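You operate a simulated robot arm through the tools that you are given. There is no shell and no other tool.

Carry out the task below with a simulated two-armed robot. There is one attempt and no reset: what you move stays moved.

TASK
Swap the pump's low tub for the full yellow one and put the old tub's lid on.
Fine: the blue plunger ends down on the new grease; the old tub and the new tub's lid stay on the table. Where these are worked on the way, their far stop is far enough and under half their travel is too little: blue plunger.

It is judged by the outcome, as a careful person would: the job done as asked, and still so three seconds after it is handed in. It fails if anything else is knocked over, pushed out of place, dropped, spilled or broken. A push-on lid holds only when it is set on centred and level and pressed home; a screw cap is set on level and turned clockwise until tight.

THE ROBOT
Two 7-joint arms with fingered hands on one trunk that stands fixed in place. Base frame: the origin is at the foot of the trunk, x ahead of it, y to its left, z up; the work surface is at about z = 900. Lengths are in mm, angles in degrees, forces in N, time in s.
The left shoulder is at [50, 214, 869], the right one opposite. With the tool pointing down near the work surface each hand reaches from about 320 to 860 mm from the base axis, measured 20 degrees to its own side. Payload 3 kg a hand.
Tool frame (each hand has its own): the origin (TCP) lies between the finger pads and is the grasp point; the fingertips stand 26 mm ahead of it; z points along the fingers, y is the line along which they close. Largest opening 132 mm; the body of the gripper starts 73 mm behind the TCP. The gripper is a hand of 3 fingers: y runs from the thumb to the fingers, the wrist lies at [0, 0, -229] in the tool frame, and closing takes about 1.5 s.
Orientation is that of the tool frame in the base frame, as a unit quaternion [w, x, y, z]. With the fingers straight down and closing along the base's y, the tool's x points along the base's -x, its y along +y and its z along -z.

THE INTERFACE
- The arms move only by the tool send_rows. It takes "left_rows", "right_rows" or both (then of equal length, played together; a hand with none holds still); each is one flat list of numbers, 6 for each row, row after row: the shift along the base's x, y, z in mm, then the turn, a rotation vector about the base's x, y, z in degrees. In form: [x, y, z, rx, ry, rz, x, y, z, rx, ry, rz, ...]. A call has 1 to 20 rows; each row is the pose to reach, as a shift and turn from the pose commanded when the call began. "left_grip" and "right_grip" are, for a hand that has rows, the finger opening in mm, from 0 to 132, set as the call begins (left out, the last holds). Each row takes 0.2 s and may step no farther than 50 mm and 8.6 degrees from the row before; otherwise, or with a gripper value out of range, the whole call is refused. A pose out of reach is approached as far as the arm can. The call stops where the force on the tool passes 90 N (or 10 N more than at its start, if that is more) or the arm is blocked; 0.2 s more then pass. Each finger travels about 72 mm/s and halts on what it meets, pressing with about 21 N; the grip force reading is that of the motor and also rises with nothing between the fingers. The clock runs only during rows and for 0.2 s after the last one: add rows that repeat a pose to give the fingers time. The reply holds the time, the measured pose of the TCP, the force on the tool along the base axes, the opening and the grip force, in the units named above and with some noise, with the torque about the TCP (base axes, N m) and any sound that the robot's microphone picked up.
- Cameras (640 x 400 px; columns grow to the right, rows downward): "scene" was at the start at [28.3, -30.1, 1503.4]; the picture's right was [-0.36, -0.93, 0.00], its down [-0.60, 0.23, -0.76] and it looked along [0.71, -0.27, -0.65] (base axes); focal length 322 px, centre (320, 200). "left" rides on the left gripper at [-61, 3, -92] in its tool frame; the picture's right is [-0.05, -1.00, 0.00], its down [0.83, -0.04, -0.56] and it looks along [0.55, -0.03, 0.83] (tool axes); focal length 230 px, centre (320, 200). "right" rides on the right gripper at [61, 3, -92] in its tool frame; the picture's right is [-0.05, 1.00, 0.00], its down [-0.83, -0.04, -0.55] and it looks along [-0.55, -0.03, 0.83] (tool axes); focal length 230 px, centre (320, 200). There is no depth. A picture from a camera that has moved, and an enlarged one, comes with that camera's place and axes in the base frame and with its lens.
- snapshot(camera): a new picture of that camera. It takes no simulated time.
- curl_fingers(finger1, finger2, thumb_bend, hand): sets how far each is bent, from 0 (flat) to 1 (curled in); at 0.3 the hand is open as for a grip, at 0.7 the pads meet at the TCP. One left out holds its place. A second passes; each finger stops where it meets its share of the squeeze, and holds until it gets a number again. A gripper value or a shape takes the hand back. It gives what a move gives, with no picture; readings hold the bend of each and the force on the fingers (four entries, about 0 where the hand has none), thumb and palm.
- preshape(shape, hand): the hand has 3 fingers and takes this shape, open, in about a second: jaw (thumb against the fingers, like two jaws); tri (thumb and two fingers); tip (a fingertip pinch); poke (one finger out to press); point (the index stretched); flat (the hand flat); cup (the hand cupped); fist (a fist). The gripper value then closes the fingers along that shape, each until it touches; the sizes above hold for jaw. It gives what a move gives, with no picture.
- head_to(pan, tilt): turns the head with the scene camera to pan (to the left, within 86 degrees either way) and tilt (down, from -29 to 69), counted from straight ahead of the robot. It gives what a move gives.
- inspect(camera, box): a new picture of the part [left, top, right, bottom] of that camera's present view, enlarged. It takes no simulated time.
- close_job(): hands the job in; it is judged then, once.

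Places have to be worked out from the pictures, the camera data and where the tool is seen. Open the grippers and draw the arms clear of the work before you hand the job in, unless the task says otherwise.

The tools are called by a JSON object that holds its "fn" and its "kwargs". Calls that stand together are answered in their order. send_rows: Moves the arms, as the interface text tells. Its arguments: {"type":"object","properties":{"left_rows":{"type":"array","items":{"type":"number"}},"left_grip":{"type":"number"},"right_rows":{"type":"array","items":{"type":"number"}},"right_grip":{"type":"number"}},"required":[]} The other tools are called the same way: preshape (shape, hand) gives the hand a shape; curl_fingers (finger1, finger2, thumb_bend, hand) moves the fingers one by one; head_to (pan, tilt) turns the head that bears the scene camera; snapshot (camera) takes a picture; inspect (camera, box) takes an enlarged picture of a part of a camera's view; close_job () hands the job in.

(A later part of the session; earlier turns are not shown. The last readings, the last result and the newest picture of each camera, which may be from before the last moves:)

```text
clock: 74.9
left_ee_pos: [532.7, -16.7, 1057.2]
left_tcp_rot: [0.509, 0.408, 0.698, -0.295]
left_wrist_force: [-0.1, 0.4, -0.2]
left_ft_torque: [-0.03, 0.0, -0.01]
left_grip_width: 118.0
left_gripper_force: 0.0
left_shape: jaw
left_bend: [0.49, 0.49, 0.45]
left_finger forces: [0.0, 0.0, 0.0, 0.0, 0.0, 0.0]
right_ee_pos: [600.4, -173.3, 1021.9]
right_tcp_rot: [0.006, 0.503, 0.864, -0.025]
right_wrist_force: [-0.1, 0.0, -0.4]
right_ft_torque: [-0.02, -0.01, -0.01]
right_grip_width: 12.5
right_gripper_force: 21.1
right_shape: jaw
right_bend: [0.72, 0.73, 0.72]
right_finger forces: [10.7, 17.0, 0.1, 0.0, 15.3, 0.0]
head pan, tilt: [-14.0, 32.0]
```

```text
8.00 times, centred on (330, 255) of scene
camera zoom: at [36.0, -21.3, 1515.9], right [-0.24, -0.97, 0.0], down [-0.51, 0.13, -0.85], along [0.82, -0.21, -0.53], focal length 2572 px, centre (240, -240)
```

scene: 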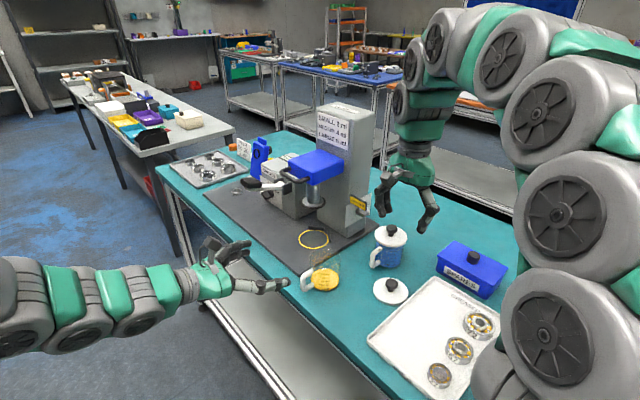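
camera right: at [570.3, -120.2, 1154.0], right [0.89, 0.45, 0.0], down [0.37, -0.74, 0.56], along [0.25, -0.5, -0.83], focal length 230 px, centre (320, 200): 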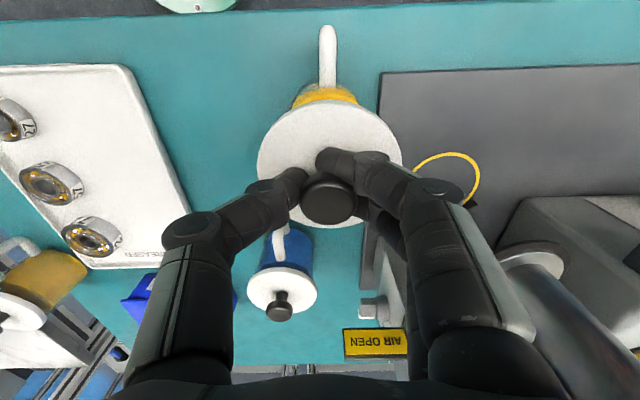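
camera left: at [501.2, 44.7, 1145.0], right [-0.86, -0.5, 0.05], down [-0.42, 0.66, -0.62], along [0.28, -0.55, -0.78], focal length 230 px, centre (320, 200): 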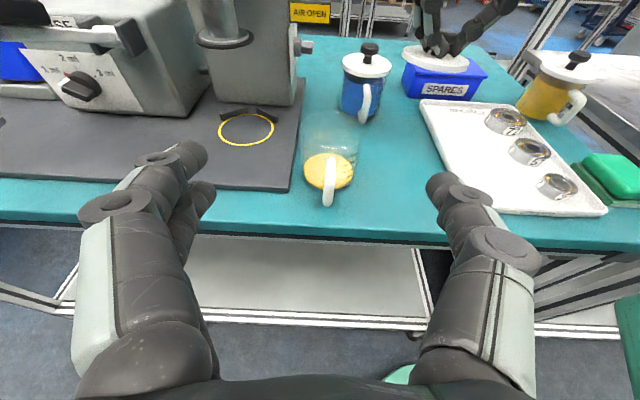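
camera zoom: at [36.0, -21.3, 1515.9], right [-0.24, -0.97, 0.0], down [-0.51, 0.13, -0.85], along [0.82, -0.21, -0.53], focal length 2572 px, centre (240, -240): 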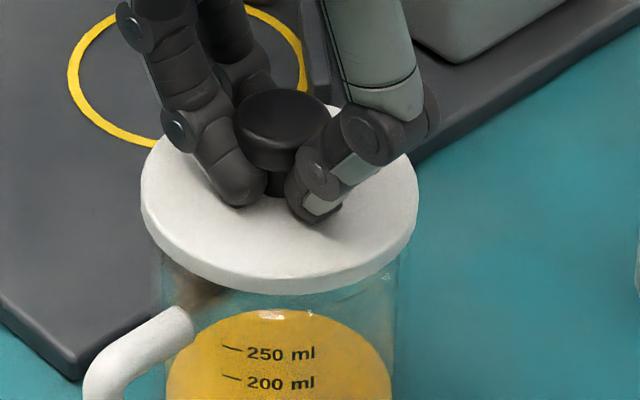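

No contact yet; alignment still good in both views. I continue down.

{"fn": "send_rows", "kwargs": {"right_rows": [0, 0, -1, 0, 0, 0, 0, 0, -2.5, 0, 0, 0, 0, 0, -2.5, 0, 0, 0]}}

{"fn": "send_rows", "kwargs": {"right_rows": [0, 0, -1, 0, 0, 0, 0, 0, -2.5, 0, 0, 0, 0, 0, -2.5, 0, 0, 0]}}

```text
clock: 75.7
left_ee_pos: [533.0, -15.1, 1058.6]
left_tcp_rot: [0.508, 0.409, 0.698, -0.297]
left_wrist_force: [0.4, 0.1, 1.1]
left_ft_torque: [0.01, -0.02, 0.0]
left_grip_width: 118.0
left_gripper_force: 0.0
left_shape: jaw
left_bend: [0.49, 0.49, 0.45]
left_finger forces: [0.0, 0.0, 0.1, 0.0, 0.1, 0.0]
right_ee_pos: [600.6, -175.3, 1020.1]
right_tcp_rot: [0.006, 0.503, 0.864, -0.025]
right_wrist_force: [0.8, 0.1, -0.1]
right_ft_torque: [-0.03, -0.03, 0.01]
right_grip_width: 12.7
right_gripper_force: 21.1
right_shape: jaw
right_bend: [0.72, 0.73, 0.72]
right_finger forces: [10.8, 17.2, 0.1, 0.0, 15.3, 0.0]
head pan, tilt: [-14.0, 32.0]
```

```text
clock: 76.5
left_ee_pos: [533.2, -15.9, 1057.5]
left_tcp_rot: [0.508, 0.408, 0.698, -0.295]
left_wrist_force: [0.1, -0.1, 0.1]
left_ft_torque: [0.0, -0.03, 0.0]
left_grip_width: 117.9
left_gripper_force: 0.0
left_shape: jaw
left_bend: [0.49, 0.49, 0.45]
left_finger forces: [0.1, 0.1, 0.1, 0.0, 0.1, 0.0]
right_ee_pos: [600.4, -174.2, 1017.0]
right_tcp_rot: [0.006, 0.504, 0.864, -0.026]
right_wrist_force: [0.3, 0.3, -0.5]
right_ft_torque: [-0.04, 0.01, 0.01]
right_grip_width: 12.7
right_gripper_force: 20.5
right_shape: jaw
right_bend: [0.72, 0.73, 0.72]
right_finger forces: [10.8, 17.0, 0.0, 0.1, 15.4, 0.1]
head pan, tilt: [-14.0, 32.0]
```

Still no force. I check the gap visually.

{"fn": "inspect", "kwargs": {"camera": "left", "box": [280, 80, 380, 160]}}

{"fn": "inspect", "kwargs": {"camera": "scene", "box": [300, 230, 360, 280]}}

```text
5.00 times, centred on (330, 120) of left
camera zoom: at [501.2, 44.6, 1145.0], right [-0.86, -0.5, 0.05], down [-0.42, 0.66, -0.62], along [0.28, -0.55, -0.78], focal length 1150 px, centre (270, 600)
```

zoom: 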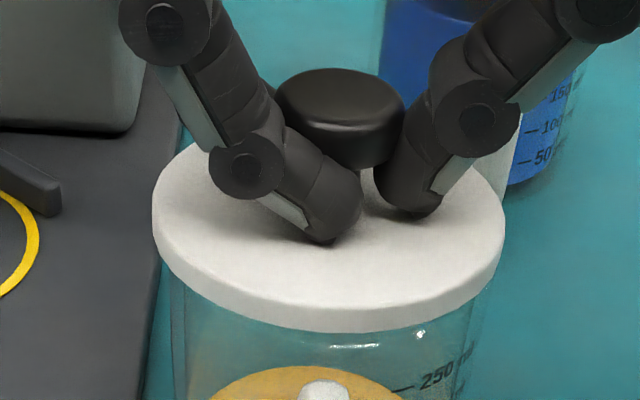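

```text
8.00 times, centred on (330, 255) of scene
camera zoom: at [36.0, -21.3, 1515.9], right [-0.24, -0.97, 0.0], down [-0.51, 0.13, -0.85], along [0.82, -0.21, -0.53], focal length 2572 px, centre (240, -240)
```

zoom: 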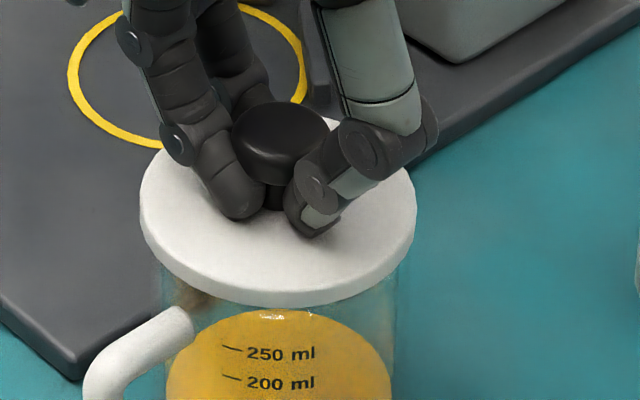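

The disc's underside is about 5 mm above the rim. I keep lowering gently.

{"fn": "send_rows", "kwargs": {"right_rows": [0, 0, -1, 0, 0, 0, 0, 0, -2, 0, 0, 0, 0, 0, -2, 0, 0, 0]}}

{"fn": "send_rows", "kwargs": {"right_rows": [0, 0, -1, 0, 0, 0, 0, 0, -2, 0, 0, 0, 0, 0, -2, 0, 0, 0]}}

{"fn": "inspect", "kwargs": {"camera": "left", "box": [280, 80, 380, 160]}}

```text
clock: 77.3
left_ee_pos: [532.5, -15.3, 1057.9]
left_tcp_rot: [0.508, 0.409, 0.698, -0.296]
left_wrist_force: [-0.9, 0.1, -0.2]
left_ft_torque: [0.0, 0.0, -0.02]
left_grip_width: 117.5
left_gripper_force: 0.0
left_shape: jaw
left_bend: [0.49, 0.49, 0.45]
left_finger forces: [0.0, 0.1, 0.0, 0.1, 0.2, 0.0]
right_ee_pos: [600.5, -173.4, 1013.8]
right_tcp_rot: [0.006, 0.503, 0.864, -0.026]
right_wrist_force: [0.7, 0.0, 1.1]
right_ft_torque: [-0.02, -0.01, 0.0]
right_grip_width: 12.7
right_gripper_force: 21.0
right_shape: jaw
right_bend: [0.72, 0.73, 0.72]
right_finger forces: [11.0, 17.8, 0.0, 0.0, 15.2, 0.1]
head pan, tilt: [-14.0, 32.0]
```

```text
clock: 78.1
left_ee_pos: [533.4, -16.4, 1058.1]
left_tcp_rot: [0.508, 0.409, 0.698, -0.296]
left_wrist_force: [0.7, 0.7, 0.0]
left_ft_torque: [-0.03, 0.01, 0.04]
left_grip_width: 117.8
left_gripper_force: 0.1
left_shape: jaw
left_bend: [0.49, 0.49, 0.45]
left_finger forces: [0.0, 0.0, 0.0, 0.1, 0.0, 0.0]
right_ee_pos: [599.6, -174.0, 1013.5]
right_tcp_rot: [0.008, 0.503, 0.864, -0.025]
right_wrist_force: [-4.9, 5.6, 18.0]
right_ft_torque: [-0.01, -0.03, 0.0]
right_grip_width: 13.4
right_gripper_force: 21.0
right_shape: jaw
right_bend: [0.72, 0.74, 0.72]
right_finger forces: [12.2, 22.1, 0.0, 0.0, 24.2, 0.0]
head pan, tilt: [-14.0, 32.0]
heard: snap
```

```text
5.00 times, centred on (330, 120) of left
camera zoom: at [501.0, 44.8, 1145.0], right [-0.86, -0.5, 0.05], down [-0.42, 0.66, -0.62], along [0.28, -0.55, -0.78], focal length 1150 px, centre (270, 600)
```

zoom: 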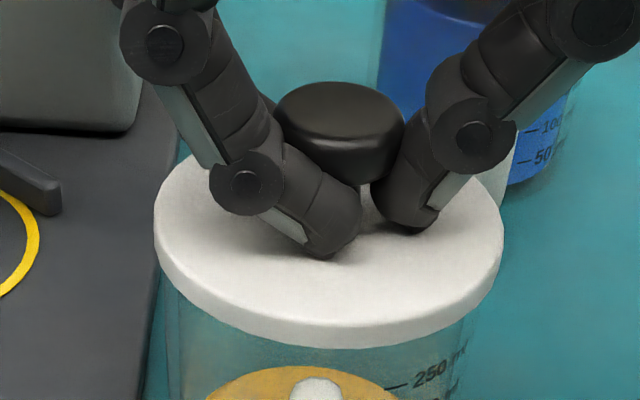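

A snap was heard, so the lid clicked home at 18 N. I press 1.5 mm more to be sure, then relax, open and lift away.

{"fn": "send_rows", "kwargs": {"right_rows": [0, 0, -1.5, 0, 0, 0, 0, 0, -1.5, 0, 0, 0, 0, 0, 2, 0, 0, 0, 0, 0, 2, 0, 0, 0]}}

{"fn": "send_rows", "kwargs": {"right_rows": [0, 0, 0, 0, 0, 0, 0, 0, 0, 0, 0, 0, 0, 0, 0, 0, 0, 0, 0, 0, 5, 0, 0, 0, 0, 0, 15, 0, 0, 0, 0, 0, 40, 0, 0, 0, 0, 0, 80, 0, 0, 0, 0, 0, 120, 0, 0, 0], "right_grip": 56}}

{"fn": "inspect", "kwargs": {"camera": "left", "box": [280, 80, 380, 220]}}

{"fn": "snapshot", "kwargs": {"camera": "right"}}

{"fn": "inspect", "kwargs": {"camera": "scene", "box": [280, 200, 400, 320]}}

```text
clock: 79.1
left_ee_pos: [532.6, -16.9, 1057.8]
left_tcp_rot: [0.508, 0.409, 0.698, -0.295]
left_wrist_force: [-0.3, 0.3, 0.1]
left_ft_torque: [0.02, -0.04, 0.04]
left_grip_width: 118.1
left_gripper_force: 0.0
left_shape: jaw
left_bend: [0.49, 0.49, 0.45]
left_finger forces: [0.1, 0.0, 0.0, 0.1, 0.1, 0.0]
right_ee_pos: [600.6, -174.1, 1014.8]
right_tcp_rot: [0.006, 0.503, 0.864, -0.026]
right_wrist_force: [0.7, 0.4, 1.1]
right_ft_torque: [-0.03, 0.02, 0.01]
right_grip_width: 13.7
right_gripper_force: 21.1
right_shape: jaw
right_bend: [0.72, 0.74, 0.72]
right_finger forces: [10.6, 23.6, 0.0, 0.0, 16.1, 0.0]
head pan, tilt: [-14.0, 32.0]
heard: snap
```

```text
clock: 80.9
left_ee_pos: [533.2, -15.5, 1057.5]
left_tcp_rot: [0.508, 0.409, 0.698, -0.296]
left_wrist_force: [-0.4, 0.0, -0.1]
left_ft_torque: [0.04, 0.03, 0.0]
left_grip_width: 117.8
left_gripper_force: 0.0
left_shape: jaw
left_bend: [0.49, 0.49, 0.45]
left_finger forces: [0.1, 0.0, 0.0, 0.0, 0.0, 0.0]
right_ee_pos: [596.2, -172.8, 1136.0]
right_tcp_rot: [0.007, 0.503, 0.864, -0.026]
right_wrist_force: [0.2, 0.2, 0.4]
right_ft_torque: [0.02, -0.01, -0.02]
right_grip_width: 55.8
right_gripper_force: 0.1
right_shape: jaw
right_bend: [0.73, 0.73, 0.7]
right_finger forces: [0.1, 0.0, 0.0, 0.0, 0.0, 0.0]
head pan, tilt: [-14.0, 32.0]
```

```text
2.86 times, centred on (330, 150) of left
camera zoom: at [501.2, 44.7, 1145.0], right [-0.86, -0.5, 0.05], down [-0.42, 0.66, -0.62], along [0.28, -0.55, -0.78], focal length 657 px, centre (291, 343)
```

zoom: 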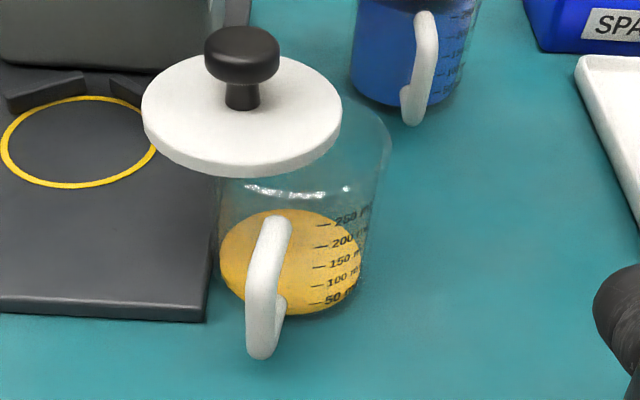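

```text
taken
camera right: at [571.4, -110.8, 1224.9], right [0.89, 0.45, -0.04], down [0.38, -0.71, 0.59], along [0.24, -0.54, -0.81], focal length 230 px, centre (320, 200)
```

right: 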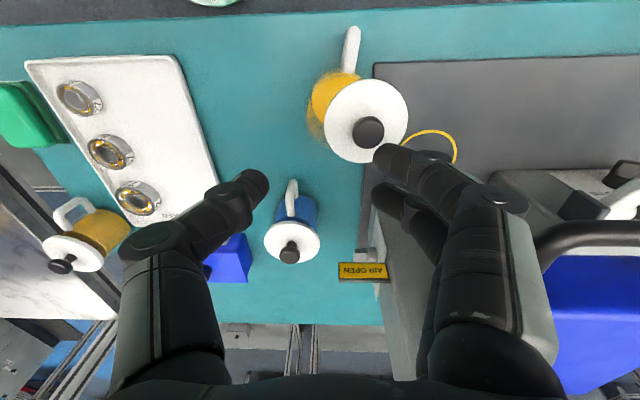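

```text
3.33 times, centred on (340, 260) of scene
camera zoom: at [36.0, -21.3, 1515.9], right [-0.24, -0.97, 0.0], down [-0.51, 0.13, -0.85], along [0.82, -0.21, -0.53], focal length 1072 px, centre (253, 0)
```

zoom: 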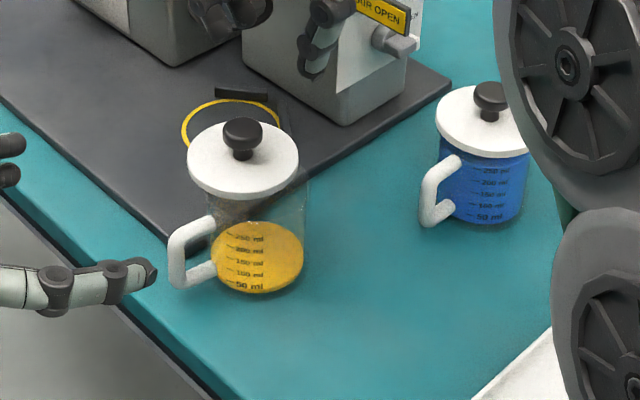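

A second snap came when I raised the hand: the lid popped off again and now lies off-centre on the rim. I look closely before touching anything.

{"fn": "inspect", "kwargs": {"camera": "left", "box": [285, 70, 365, 150]}}

{"fn": "inspect", "kwargs": {"camera": "right", "box": [290, 10, 430, 180]}}

{"fn": "inspect", "kwargs": {"camera": "scene", "box": [295, 225, 365, 300]}}

```text
5.00 times, centred on (325, 110) of left
camera zoom: at [501.2, 44.7, 1145.0], right [-0.86, -0.5, 0.05], down [-0.42, 0.66, -0.62], along [0.28, -0.55, -0.78], focal length 1150 px, centre (295, 650)
```

zoom: 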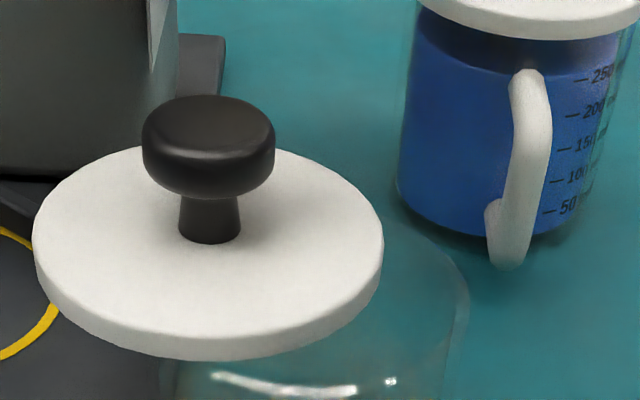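

```text
2.35 times, centred on (360, 95) of right
camera zoom: at [571.4, -110.8, 1224.9], right [0.89, 0.45, -0.04], down [0.38, -0.71, 0.59], along [0.24, -0.54, -0.81], focal length 541 px, centre (226, 447)
```

zoom: 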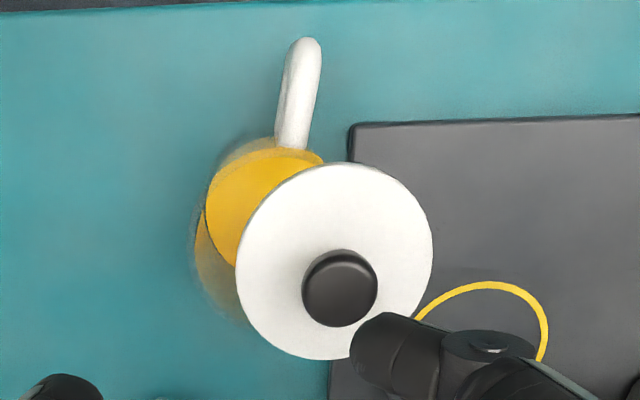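

```text
5.33 times, centred on (330, 262) of scene
camera zoom: at [36.0, -21.3, 1515.9], right [-0.24, -0.97, 0.0], down [-0.51, 0.13, -0.85], along [0.82, -0.21, -0.53], focal length 1714 px, centre (267, -133)
```

zoom: 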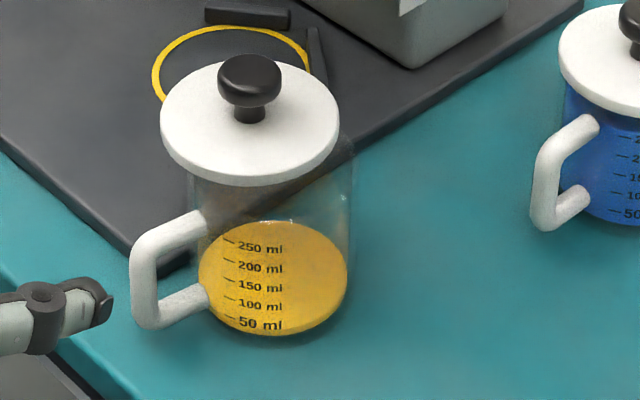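

The lid rests level but about 23 mm off-centre on the rim; the gripped stem had wedged between the two fingers. I will pick the knob up again by its head, and first I level the hand and turn it 90 degrees so its wide body stays clear of the plunger handle.

{"fn": "send_rows", "kwargs": {"right_rows": [-3, -8, 8, 1.45, -0.4, 0, -6, -16, 14, 2.9, -0.8, 0, -6, -16, 14, 2.9, -0.8, 0], "right_grip": 60}}

{"fn": "send_rows", "kwargs": {"right_rows": [0, 0, 0, 0, 0, 8.2, 0, 0, 0, 0, 0, 16.4, 0, 0, 0, 0, 0, 24.6, 0, 0, 0, 0, 0, 32.8, 0, 0, 0, 0, 0, 41, 0, 0, 0, 0, 0, 49.2, 0, 0, 0, 0, 0, 57.4, 0, 0, 0, 0, 0, 65.6, 0, 0, 0, 0, 0, 73.8, 0, 0, 0, 0, 0, 82, 0, 0, 0, 0, 0, 90]}}

{"fn": "snapshot", "kwargs": {"camera": "right"}}

{"fn": "inspect", "kwargs": {"camera": "scene", "box": [270, 120, 430, 300]}}

```text
clock: 81.7
left_ee_pos: [532.4, -17.0, 1056.8]
left_tcp_rot: [0.508, 0.409, 0.698, -0.295]
left_wrist_force: [0.1, -0.7, -0.5]
left_ft_torque: [0.01, 0.03, -0.02]
left_grip_width: 117.9
left_gripper_force: 0.2
left_shape: jaw
left_bend: [0.49, 0.49, 0.45]
left_finger forces: [0.0, 0.1, 0.1, 0.0, 0.0, 0.0]
right_ee_pos: [592.8, -189.3, 1148.6]
right_tcp_rot: [0.0, 0.503, 0.864, 0.001]
right_wrist_force: [-0.1, 0.6, 0.1]
right_ft_torque: [0.01, 0.0, 0.01]
right_grip_width: 59.3
right_gripper_force: 0.1
right_shape: jaw
right_bend: [0.73, 0.73, 0.7]
right_finger forces: [0.0, 0.1, 0.0, 0.0, 0.1, 0.1]
head pan, tilt: [-14.0, 32.0]
```

```text
clock: 84.1
left_ee_pos: [532.9, -16.9, 1058.0]
left_tcp_rot: [0.508, 0.409, 0.699, -0.295]
left_wrist_force: [-0.5, 0.1, 0.4]
left_ft_torque: [-0.03, -0.01, -0.01]
left_grip_width: 117.7
left_gripper_force: 0.0
left_shape: jaw
left_bend: [0.49, 0.49, 0.45]
left_finger forces: [0.0, 0.0, 0.0, 0.0, 0.1, 0.0]
right_ee_pos: [594.4, -189.5, 1148.7]
right_tcp_rot: [0.0, -0.257, 0.966, -0.001]
right_wrist_force: [0.7, 0.0, 0.3]
right_ft_torque: [0.0, 0.02, 0.03]
right_grip_width: 59.3
right_gripper_force: 0.0
right_shape: jaw
right_bend: [0.73, 0.73, 0.7]
right_finger forces: [0.1, 0.0, 0.1, 0.1, 0.0, 0.0]
head pan, tilt: [-14.0, 32.0]
```

```text
taken
camera right: at [539.2, -216.3, 1240.8], right [-0.45, 0.89, 0.0], down [0.74, 0.37, 0.55], along [0.5, 0.25, -0.83], focal length 230 px, centre (320, 200)
```

right: 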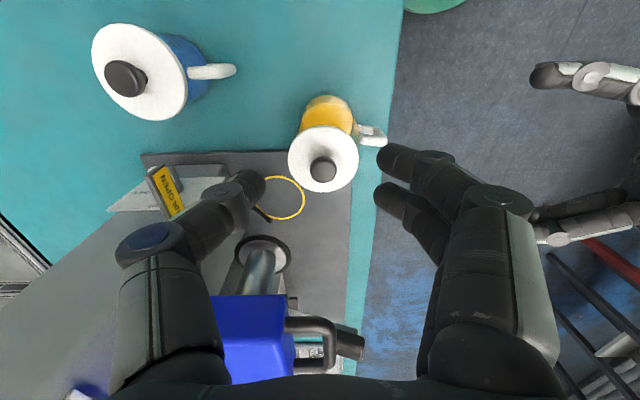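

```text
2.22 times, centred on (350, 210) of scene
camera zoom: at [36.0, -21.3, 1515.9], right [-0.24, -0.97, 0.0], down [-0.51, 0.13, -0.85], along [0.82, -0.21, -0.53], focal length 714 px, centre (253, 178)
```

zoom: 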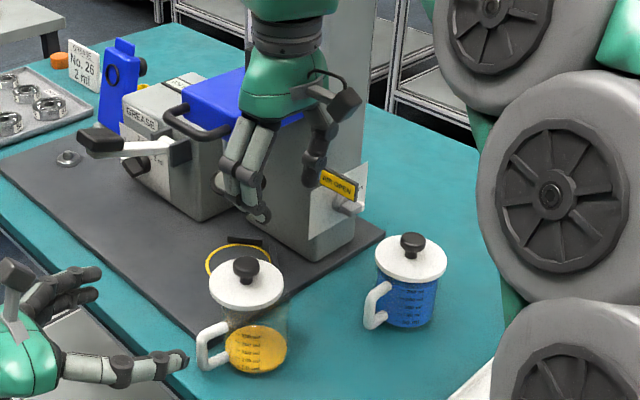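

From the new side view the knob sits at about (637,-162,1016). I move above it and check the centring before descending.

{"fn": "send_rows", "kwargs": {"right_rows": [14, 9, -10, 0, 0, 0, 28, 18, -20, 0, 0, 0, 42.6, 27, -35, 0, 0, 0, 42.6, 27, -60, 0, 0, 0, 42.6, 27, -79, 0, 0, 0, 42.6, 27, -79, 0, 0, 0]}}

{"fn": "snapshot", "kwargs": {"camera": "right"}}

{"fn": "inspect", "kwargs": {"camera": "scene", "box": [270, 140, 400, 300]}}

{"fn": "inspect", "kwargs": {"camera": "left", "box": [270, 40, 370, 140]}}

```text
clock: 85.5
left_ee_pos: [532.9, -16.6, 1057.7]
left_tcp_rot: [0.508, 0.409, 0.698, -0.296]
left_wrist_force: [0.3, -0.8, -0.9]
left_ft_torque: [-0.02, 0.01, 0.0]
left_grip_width: 117.9
left_gripper_force: 0.0
left_shape: jaw
left_bend: [0.49, 0.49, 0.45]
left_finger forces: [0.0, 0.1, 0.1, 0.0, 0.0, 0.1]
right_ee_pos: [635.4, -163.2, 1069.9]
right_tcp_rot: [0.0, -0.254, 0.967, 0.0]
right_wrist_force: [-0.7, 0.0, -0.2]
right_ft_torque: [-0.01, 0.04, 0.01]
right_grip_width: 59.6
right_gripper_force: 0.0
right_shape: jaw
right_bend: [0.73, 0.73, 0.7]
right_finger forces: [0.0, 0.0, 0.0, 0.0, 0.0, 0.1]
head pan, tilt: [-14.0, 32.0]
```

```text
taken
camera right: at [580.8, -189.6, 1162.3], right [-0.45, 0.89, 0.0], down [0.74, 0.37, 0.56], along [0.5, 0.25, -0.83], focal length 230 px, centre (320, 200)
```

right: 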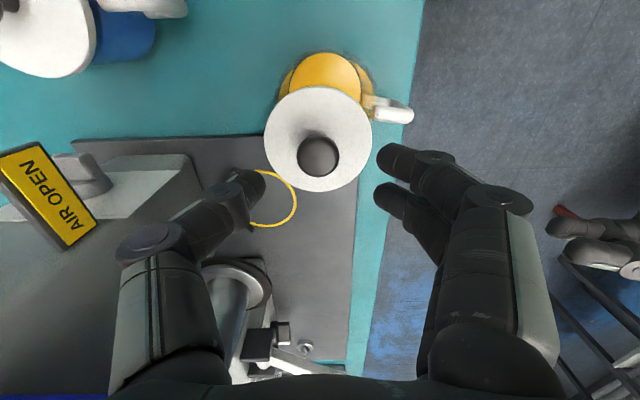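

```text
2.50 times, centred on (335, 220) of scene
camera zoom: at [36.0, -21.3, 1515.9], right [-0.24, -0.97, 0.0], down [-0.51, 0.13, -0.85], along [0.82, -0.21, -0.53], focal length 804 px, centre (282, 150)
```

zoom: 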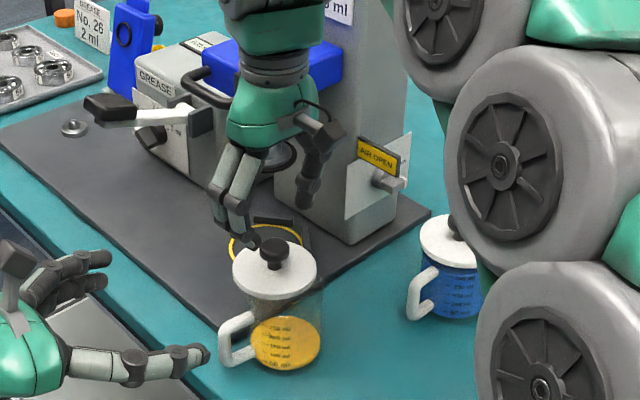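

```text
4.00 times, centred on (320, 90) of left
camera zoom: at [501.2, 44.6, 1145.0], right [-0.86, -0.5, 0.05], down [-0.42, 0.66, -0.62], along [0.28, -0.55, -0.78], focal length 920 px, centre (320, 640)
```

zoom: 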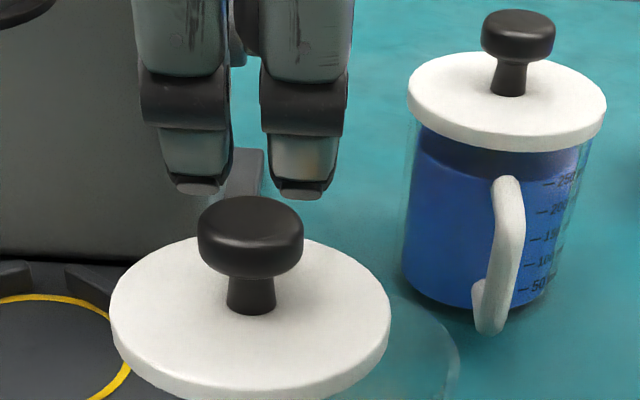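

Both cameras agree on the knob at (636.4,-163.5,1016). I descend so the fingertips sit beside the knob head only, then close.

{"fn": "send_rows", "kwargs": {"right_rows": [1, -0.3, -12, 0, 0, 0, 1, -0.3, -24, 0, 0, 0, 1, -0.3, -34, 0, 0, 0, 1, -0.3, -42, 0, 0, 0, 1, -0.3, -42, 0, 0, 0]}}

{"fn": "snapshot", "kwargs": {"camera": "right"}}

{"fn": "inspect", "kwargs": {"camera": "left", "box": [270, 40, 370, 140]}}

```text
clock: 86.7
left_ee_pos: [532.4, -17.2, 1058.3]
left_tcp_rot: [0.508, 0.409, 0.698, -0.295]
left_wrist_force: [-0.1, -0.2, 0.3]
left_ft_torque: [0.04, 0.0, 0.01]
left_grip_width: 118.0
left_gripper_force: 0.0
left_shape: jaw
left_bend: [0.49, 0.49, 0.45]
left_finger forces: [0.1, 0.0, 0.1, 0.0, 0.0, 0.1]
right_ee_pos: [637.6, -164.1, 1028.4]
right_tcp_rot: [0.001, -0.255, 0.967, 0.0]
right_wrist_force: [-0.2, -0.9, -0.2]
right_ft_torque: [-0.01, -0.04, 0.01]
right_grip_width: 59.2
right_gripper_force: 0.0
right_shape: jaw
right_bend: [0.73, 0.73, 0.7]
right_finger forces: [0.0, 0.0, 0.0, 0.0, 0.1, 0.0]
head pan, tilt: [-14.0, 32.0]
```

```text
taken
camera right: at [582.2, -190.2, 1121.0], right [-0.45, 0.89, 0.0], down [0.74, 0.37, 0.55], along [0.5, 0.25, -0.83], focal length 230 px, centre (320, 200)
```

right: 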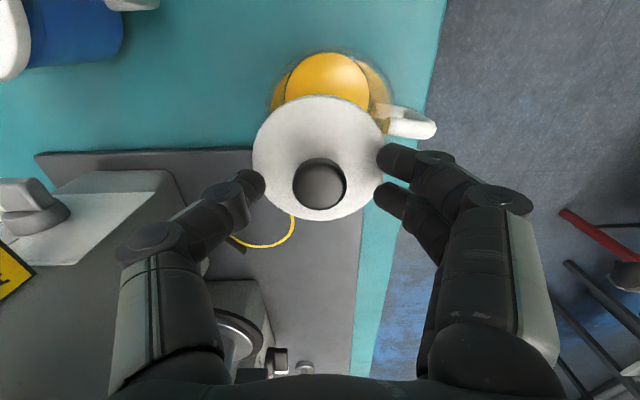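

```text
4.00 times, centred on (320, 90) of left
camera zoom: at [501.2, 44.6, 1145.0], right [-0.86, -0.5, 0.05], down [-0.42, 0.66, -0.62], along [0.28, -0.55, -0.78], focal length 920 px, centre (320, 640)
```

zoom: 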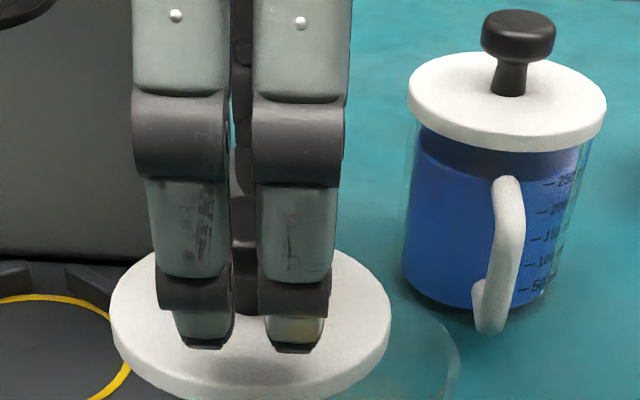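

The knob head is between the digits. I close gently on it.

{"fn": "send_rows", "kwargs": {"right_rows": [0, 0, 0, 0, 0, 0, 0, 0, 0, 0, 0, 0, 0, 0, 0, 0, 0, 0, 0, 0, 0, 0, 0, 0, 0, 0, 0, 0, 0, 0], "right_grip": 14}}

{"fn": "snapshot", "kwargs": {"camera": "right"}}

{"fn": "inspect", "kwargs": {"camera": "left", "box": [270, 40, 370, 140]}}

```text
clock: 87.9
left_ee_pos: [532.7, -16.4, 1058.2]
left_tcp_rot: [0.508, 0.409, 0.698, -0.295]
left_wrist_force: [0.2, 0.7, -0.4]
left_ft_torque: [-0.02, 0.01, 0.02]
left_grip_width: 118.0
left_gripper_force: 0.0
left_shape: jaw
left_bend: [0.49, 0.49, 0.45]
left_finger forces: [0.0, 0.0, 0.0, 0.0, 0.0, 0.0]
right_ee_pos: [636.7, -164.4, 1027.5]
right_tcp_rot: [0.0, -0.255, 0.967, 0.001]
right_wrist_force: [-0.1, 0.4, -0.6]
right_ft_torque: [0.03, 0.03, 0.04]
right_grip_width: 19.8
right_gripper_force: 21.1
right_shape: jaw
right_bend: [0.72, 0.73, 0.7]
right_finger forces: [8.9, 9.2, 0.0, 0.0, 18.3, 0.1]
head pan, tilt: [-14.0, 32.0]
```

```text
taken
camera right: at [582.2, -190.1, 1121.0], right [-0.45, 0.89, 0.0], down [0.74, 0.37, 0.56], along [0.5, 0.25, -0.83], focal length 230 px, centre (320, 200)
```

right: 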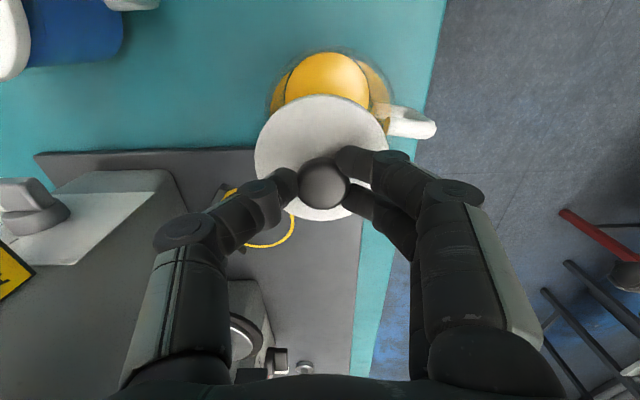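

```text
4.00 times, centred on (320, 90) of left
camera zoom: at [501.2, 44.7, 1145.0], right [-0.86, -0.5, 0.05], down [-0.42, 0.66, -0.62], along [0.28, -0.55, -0.78], focal length 920 px, centre (320, 640)
```

zoom: 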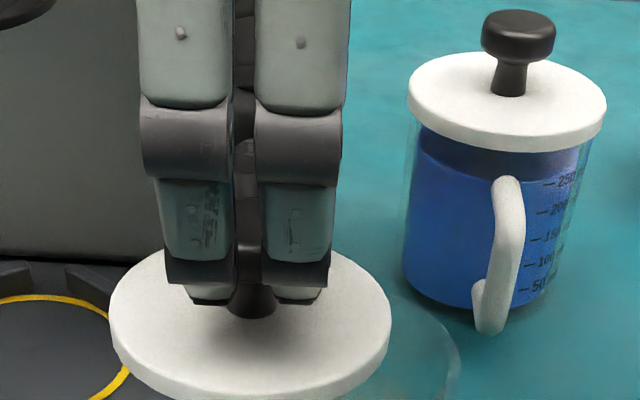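

The head is held evenly (9+9 against 18 N). I lift the lid off the rim.

{"fn": "send_rows", "kwargs": {"right_rows": [0, 0, 4, 0, 0, 0, 0, 0, 10, 0, 0, 0, 0, 0, 20, 0, 0, 0, 0, 0, 30, 0, 0, 0, 0, 0, 36, 0, 0, 0, 0, 0, 36, 0, 0, 0]}}

{"fn": "snapshot", "kwargs": {"camera": "right"}}

{"fn": "inspect", "kwargs": {"camera": "left", "box": [270, 40, 390, 180]}}

{"fn": "inspect", "kwargs": {"camera": "scene", "box": [285, 200, 375, 300]}}

```text
clock: 89.3
left_ee_pos: [532.8, -16.2, 1057.5]
left_tcp_rot: [0.508, 0.409, 0.698, -0.295]
left_wrist_force: [0.4, -0.4, -0.5]
left_ft_torque: [-0.01, 0.0, -0.02]
left_grip_width: 117.9
left_gripper_force: 0.0
left_shape: jaw
left_bend: [0.49, 0.49, 0.45]
left_finger forces: [0.0, 0.0, 0.1, 0.1, 0.0, 0.0]
right_ee_pos: [636.3, -163.5, 1064.4]
right_tcp_rot: [0.0, -0.254, 0.967, 0.0]
right_wrist_force: [-0.3, 0.3, -0.5]
right_ft_torque: [0.0, 0.02, -0.02]
right_grip_width: 20.2
right_gripper_force: 21.0
right_shape: jaw
right_bend: [0.72, 0.73, 0.7]
right_finger forces: [8.9, 9.2, 0.1, 0.0, 18.3, 0.0]
head pan, tilt: [-14.0, 32.0]
```

```text
taken
camera right: at [582.3, -189.1, 1156.1], right [-0.45, 0.89, 0.0], down [0.74, 0.37, 0.55], along [0.5, 0.25, -0.83], focal length 230 px, centre (320, 200)
```

right: 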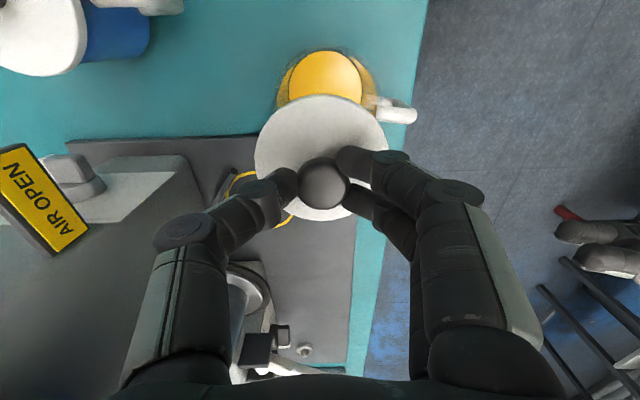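

```text
2.86 times, centred on (330, 110) of left
camera zoom: at [501.1, 44.6, 1145.0], right [-0.86, -0.5, 0.05], down [-0.42, 0.66, -0.62], along [0.28, -0.55, -0.78], focal length 657 px, centre (291, 457)
```

zoom: 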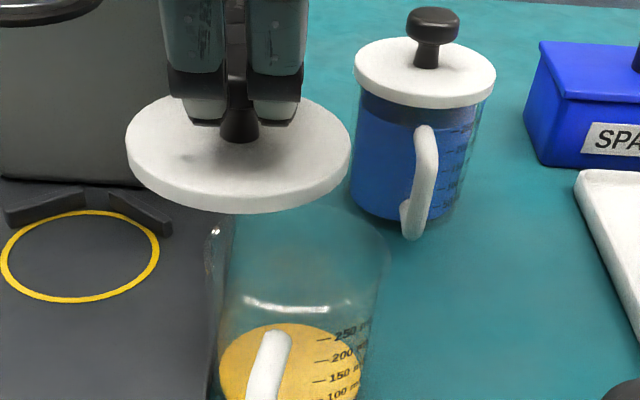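

```text
4.00 times, centred on (330, 250) of scene
camera zoom: at [36.0, -21.3, 1515.9], right [-0.24, -0.97, 0.0], down [-0.51, 0.13, -0.85], along [0.82, -0.21, -0.53], focal length 1286 px, centre (280, 0)
```

zoom: 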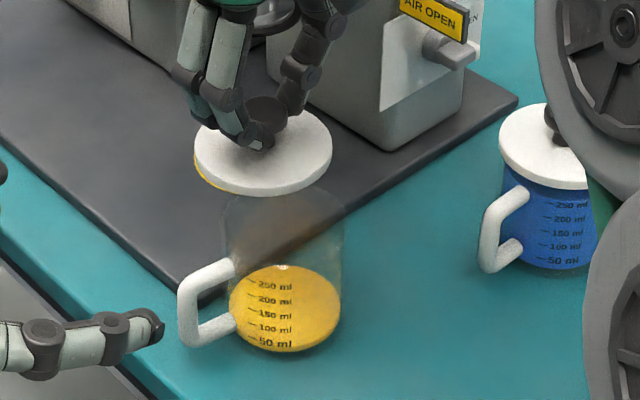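

The lid is off and held cleanly. I zoom in on the tub's rim to get its new centre.

{"fn": "inspect", "kwargs": {"camera": "left", "box": [290, 100, 390, 180]}}

{"fn": "inspect", "kwargs": {"camera": "scene", "box": [310, 240, 370, 290]}}

{"fn": "inspect", "kwargs": {"camera": "right", "box": [240, 20, 430, 160]}}

```text
5.00 times, centred on (340, 140) of left
camera zoom: at [501.1, 44.6, 1145.0], right [-0.86, -0.5, 0.05], down [-0.42, 0.66, -0.62], along [0.28, -0.55, -0.78], focal length 1150 px, centre (220, 500)
```

zoom: 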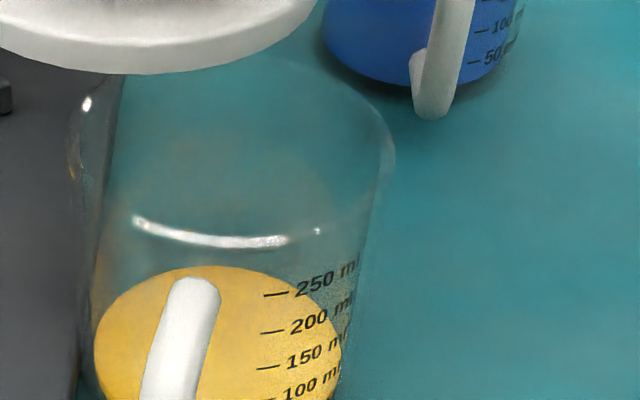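

```text
8.00 times, centred on (340, 265) of scene
camera zoom: at [36.0, -21.3, 1515.9], right [-0.24, -0.97, 0.0], down [-0.51, 0.13, -0.85], along [0.82, -0.21, -0.53], focal length 2572 px, centre (160, -320)
```

zoom: 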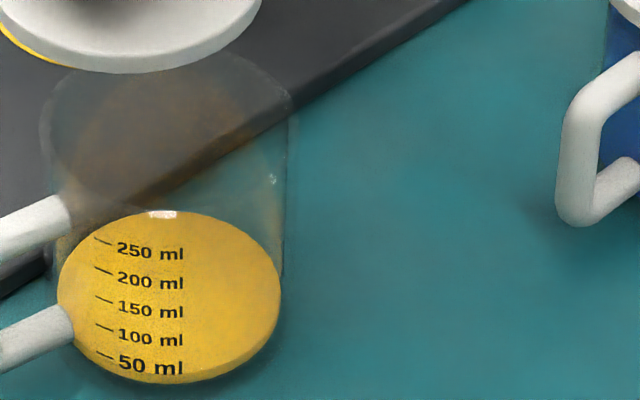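

```text
2.86 times, centred on (335, 90) of right
camera zoom: at [582.3, -189.1, 1156.1], right [-0.45, 0.89, 0.0], down [0.74, 0.37, 0.55], along [0.5, 0.25, -0.83], focal length 657 px, centre (277, 514)
```

zoom: 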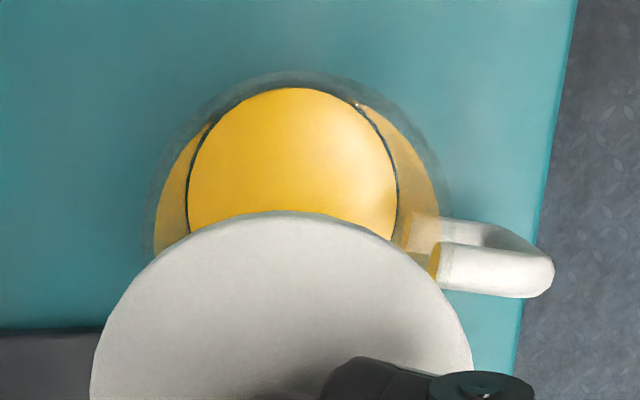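

The tub's rim centre is now about (612.5,-167.4), and the lid centre about (637.4,-160.9). I shift the lid over the tub and compare again.

{"fn": "send_rows", "kwargs": {"right_rows": [-8, -2, 0, 0, 0, 0, -16, -4, 0, 0, 0, 0, -24.9, -6.5, 0, 0, 0, 0, -24.9, -6.5, -8, 0, 0, 0, -24.9, -6.5, -14, 0, 0, 0, -24.9, -6.5, -14, 0, 0, 0]}}

{"fn": "inspect", "kwargs": {"camera": "left", "box": [290, 60, 390, 160]}}

{"fn": "inspect", "kwargs": {"camera": "scene", "box": [305, 220, 365, 280]}}

{"fn": "snapshot", "kwargs": {"camera": "right"}}

```text
clock: 90.7
left_ee_pos: [533.1, -17.9, 1057.7]
left_tcp_rot: [0.509, 0.408, 0.698, -0.295]
left_wrist_force: [0.2, 0.5, 0.3]
left_ft_torque: [-0.03, 0.0, -0.02]
left_grip_width: 117.7
left_gripper_force: 0.1
left_shape: jaw
left_bend: [0.49, 0.49, 0.45]
left_finger forces: [0.0, 0.0, 0.1, 0.0, 0.0, 0.0]
right_ee_pos: [612.9, -170.0, 1050.1]
right_tcp_rot: [0.0, -0.254, 0.967, 0.0]
right_wrist_force: [0.4, 0.0, -0.9]
right_ft_torque: [0.01, 0.0, 0.03]
right_grip_width: 19.9
right_gripper_force: 21.3
right_shape: jaw
right_bend: [0.72, 0.73, 0.7]
right_finger forces: [9.1, 9.3, 0.0, 0.0, 18.3, 0.0]
head pan, tilt: [-14.0, 32.0]
```

```text
4.00 times, centred on (340, 110) of left
camera zoom: at [501.2, 44.6, 1145.1], right [-0.86, -0.5, 0.05], down [-0.42, 0.66, -0.62], along [0.28, -0.55, -0.78], focal length 920 px, centre (240, 560)
```

zoom: 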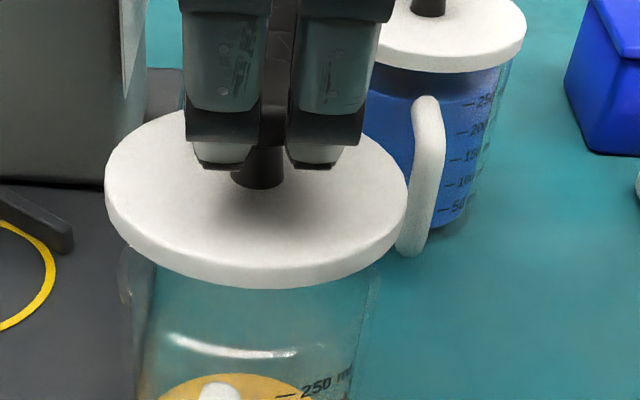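

```text
6.67 times, centred on (335, 250) of scene
camera zoom: at [36.0, -21.3, 1515.9], right [-0.24, -0.97, 0.0], down [-0.51, 0.13, -0.85], along [0.82, -0.21, -0.53], focal length 2143 px, centre (220, -133)
```

zoom: 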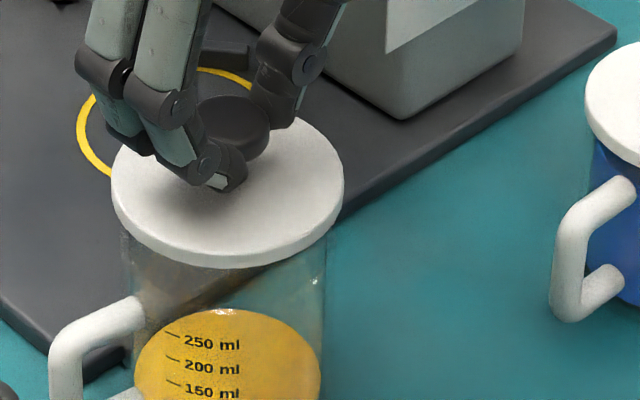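

```text
taken
camera right: at [557.9, -196.3, 1141.8], right [-0.45, 0.89, 0.0], down [0.74, 0.37, 0.55], along [0.5, 0.25, -0.83], focal length 230 px, centre (320, 200)
```

right: 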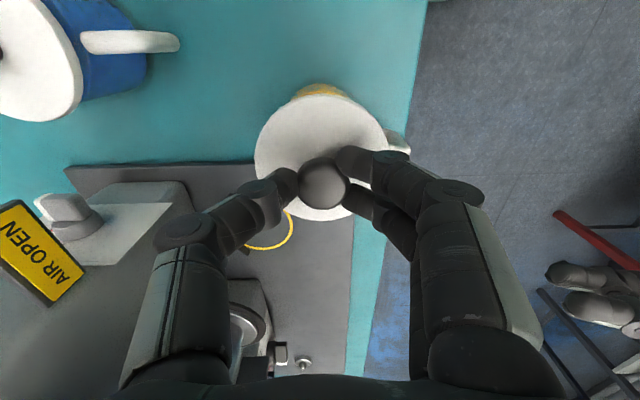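

The lid is now centred over the rim to within a few tenths of a millimetre in both views, and level. I lower it to just above contact.

{"fn": "send_rows", "kwargs": {"right_rows": [0, 0, -8, 0, 0, 0, 0, 0, -15, 0, 0, 0, 0, 0, -21, 0, 0, 0, 0, 0, -23, 0, 0, 0, 0, 0, -23, 0, 0, 0]}}

{"fn": "send_rows", "kwargs": {"right_rows": [0, 0, -1, 0, 0, 0, 0, 0, -2, 0, 0, 0, 0, 0, -2, 0, 0, 0]}}

{"fn": "send_rows", "kwargs": {"right_rows": [0, 0, -1, 0, 0, 0, 0, 0, -2, 0, 0, 0, 0, 0, -2, 0, 0, 0]}}

{"fn": "inspect", "kwargs": {"camera": "left", "box": [290, 80, 390, 160]}}

{"fn": "inspect", "kwargs": {"camera": "scene", "box": [305, 225, 365, 285]}}

```text
clock: 91.9
left_ee_pos: [533.6, -16.4, 1057.0]
left_tcp_rot: [0.508, 0.409, 0.698, -0.296]
left_wrist_force: [-0.5, -0.6, -0.8]
left_ft_torque: [-0.01, 0.02, 0.01]
left_grip_width: 117.9
left_gripper_force: 0.2
left_shape: jaw
left_bend: [0.49, 0.49, 0.45]
left_finger forces: [0.0, 0.2, 0.0, 0.1, 0.0, 0.1]
right_ee_pos: [612.5, -169.7, 1025.5]
right_tcp_rot: [-0.001, -0.255, 0.967, 0.0]
right_wrist_force: [0.5, -0.2, -0.2]
right_ft_torque: [-0.01, -0.03, 0.03]
right_grip_width: 20.0
right_gripper_force: 21.4
right_shape: jaw
right_bend: [0.72, 0.73, 0.7]
right_finger forces: [9.2, 9.3, 0.0, 0.0, 18.3, 0.0]
head pan, tilt: [-14.0, 32.0]
```

```text
clock: 92.7
left_ee_pos: [532.8, -17.0, 1056.9]
left_tcp_rot: [0.508, 0.41, 0.698, -0.296]
left_wrist_force: [-0.6, -0.4, 0.3]
left_ft_torque: [0.0, 0.03, -0.03]
left_grip_width: 117.9
left_gripper_force: 0.1
left_shape: jaw
left_bend: [0.49, 0.49, 0.45]
left_finger forces: [0.0, 0.0, 0.0, 0.0, 0.0, 0.0]
right_ee_pos: [613.1, -170.0, 1025.1]
right_tcp_rot: [0.0, -0.254, 0.967, -0.001]
right_wrist_force: [1.7, -0.9, 6.3]
right_ft_torque: [0.0, -0.01, -0.01]
right_grip_width: 20.3
right_gripper_force: 21.0
right_shape: jaw
right_bend: [0.72, 0.73, 0.7]
right_finger forces: [10.3, 10.2, 0.0, 0.1, 21.4, 0.0]
head pan, tilt: [-14.0, 32.0]
heard: snap
```

```text
clock: 93.5
left_ee_pos: [531.8, -17.3, 1058.3]
left_tcp_rot: [0.508, 0.409, 0.697, -0.296]
left_wrist_force: [0.4, -0.7, -0.6]
left_ft_torque: [0.01, 0.0, 0.0]
left_grip_width: 117.9
left_gripper_force: 0.0
left_shape: jaw
left_bend: [0.49, 0.49, 0.45]
left_finger forces: [0.1, 0.0, 0.1, 0.0, 0.0, 0.0]
right_ee_pos: [613.2, -169.9, 1022.8]
right_tcp_rot: [0.0, -0.254, 0.967, 0.0]
right_wrist_force: [-0.4, -0.2, 26.4]
right_ft_torque: [0.04, 0.01, 0.01]
right_grip_width: 21.6
right_gripper_force: 21.3
right_shape: jaw
right_bend: [0.73, 0.73, 0.71]
right_finger forces: [14.8, 14.1, 0.1, 0.0, 27.4, 0.0]
head pan, tilt: [-14.0, 32.0]
```

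```text
5.00 times, centred on (340, 120) of left
camera zoom: at [500.9, 44.7, 1145.1], right [-0.86, -0.5, 0.05], down [-0.42, 0.66, -0.62], along [0.28, -0.55, -0.78], focal length 1150 px, centre (220, 600)
```

zoom: 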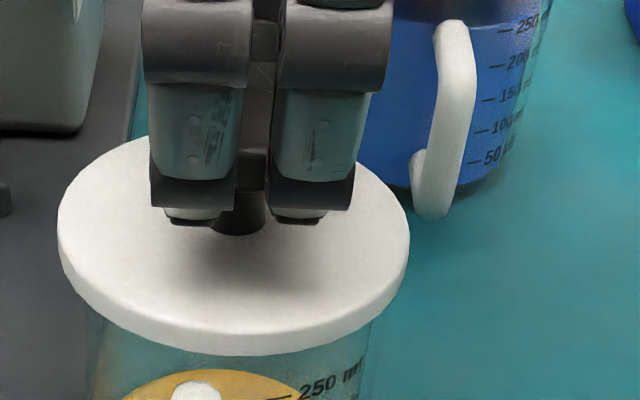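

```text
6.67 times, centred on (335, 255) of scene
camera zoom: at [35.7, -21.2, 1515.9], right [-0.24, -0.97, 0.0], down [-0.51, 0.13, -0.85], along [0.82, -0.21, -0.53], focal length 2143 px, centre (220, -167)
```

zoom: 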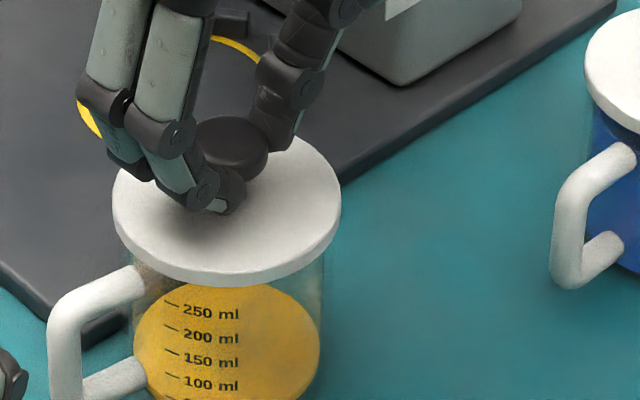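

Another snap, and the lid now takes 26 N of push. I press a bit more, relax only to a light push so I never pull, then open the fingers in place.

{"fn": "send_rows", "kwargs": {"right_rows": [0, 0, -1.5, 0, 0, 0, 0, 0, -1.5, 0, 0, 0, 0, 0, 0.5, 0, 0, 0, 0, 0, 1.5, 0, 0, 0, 0, 0, 1.5, 0, 0, 0]}}

```text
clock: 94.7
left_ee_pos: [533.0, -15.5, 1057.3]
left_tcp_rot: [0.508, 0.409, 0.698, -0.296]
left_wrist_force: [-0.5, 0.6, 0.2]
left_ft_torque: [0.01, -0.04, 0.05]
left_grip_width: 117.8
left_gripper_force: 0.0
left_shape: jaw
left_bend: [0.49, 0.49, 0.45]
left_finger forces: [0.0, 0.0, 0.1, 0.0, 0.1, 0.0]
right_ee_pos: [613.2, -169.7, 1025.3]
right_tcp_rot: [0.0, -0.254, 0.967, 0.0]
right_wrist_force: [0.8, -0.4, 5.4]
right_ft_torque: [-0.04, 0.03, -0.01]
right_grip_width: 22.4
right_gripper_force: 20.7
right_shape: jaw
right_bend: [0.73, 0.73, 0.71]
right_finger forces: [11.0, 10.9, 0.0, 0.0, 20.6, 0.1]
head pan, tilt: [-14.0, 32.0]
```

Still pressing lightly (5 N), with no second snap. I open the fingers while holding position.

{"fn": "send_rows", "kwargs": {"right_rows": [0, 0, 0, 0, 0, 0, 0, 0, 0, 0, 0, 0, 0, 0, 0, 0, 0, 0, 0, 0, 0, 0, 0, 0, 0, 0, 0, 0, 0, 0], "right_grip": 64}}

{"fn": "snapshot", "kwargs": {"camera": "right"}}

{"fn": "inspect", "kwargs": {"camera": "left", "box": [290, 80, 390, 180]}}

```text
clock: 95.9
left_ee_pos: [532.5, -16.2, 1057.6]
left_tcp_rot: [0.508, 0.409, 0.698, -0.296]
left_wrist_force: [0.0, -0.6, 0.4]
left_ft_torque: [0.02, 0.05, -0.01]
left_grip_width: 117.9
left_gripper_force: 0.1
left_shape: jaw
left_bend: [0.49, 0.49, 0.45]
left_finger forces: [0.1, 0.0, 0.0, 0.0, 0.0, 0.0]
right_ee_pos: [613.0, -169.7, 1025.1]
right_tcp_rot: [0.0, -0.255, 0.967, -0.001]
right_wrist_force: [0.0, -0.9, -0.3]
right_ft_torque: [0.0, -0.04, 0.01]
right_grip_width: 63.3
right_gripper_force: 0.1
right_shape: jaw
right_bend: [0.73, 0.73, 0.7]
right_finger forces: [0.0, 0.0, 0.0, 0.0, 0.1, 0.1]
head pan, tilt: [-14.0, 32.0]
```

```text
taken
camera right: at [557.7, -195.8, 1116.9], right [-0.45, 0.89, 0.0], down [0.74, 0.37, 0.55], along [0.5, 0.25, -0.83], focal length 230 px, centre (320, 200)
```

right: 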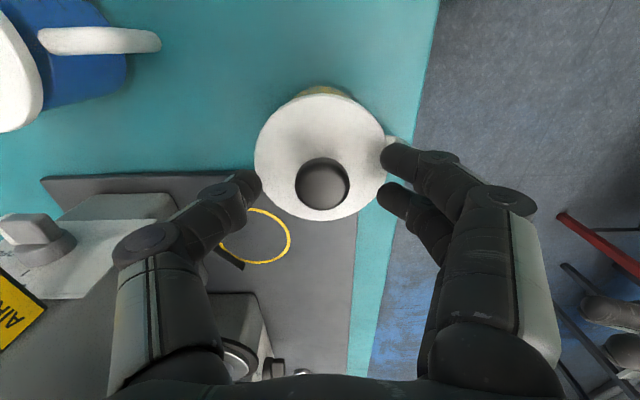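

```text
4.00 times, centred on (340, 130) of left
camera zoom: at [501.2, 44.6, 1145.0], right [-0.86, -0.5, 0.05], down [-0.42, 0.66, -0.62], along [0.28, -0.55, -0.78], focal length 920 px, centre (240, 480)
```

zoom: 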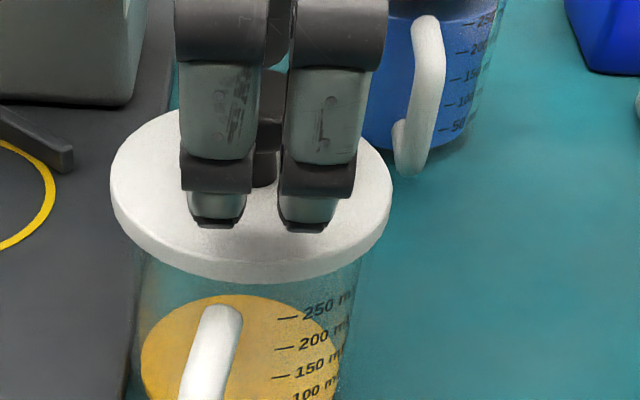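

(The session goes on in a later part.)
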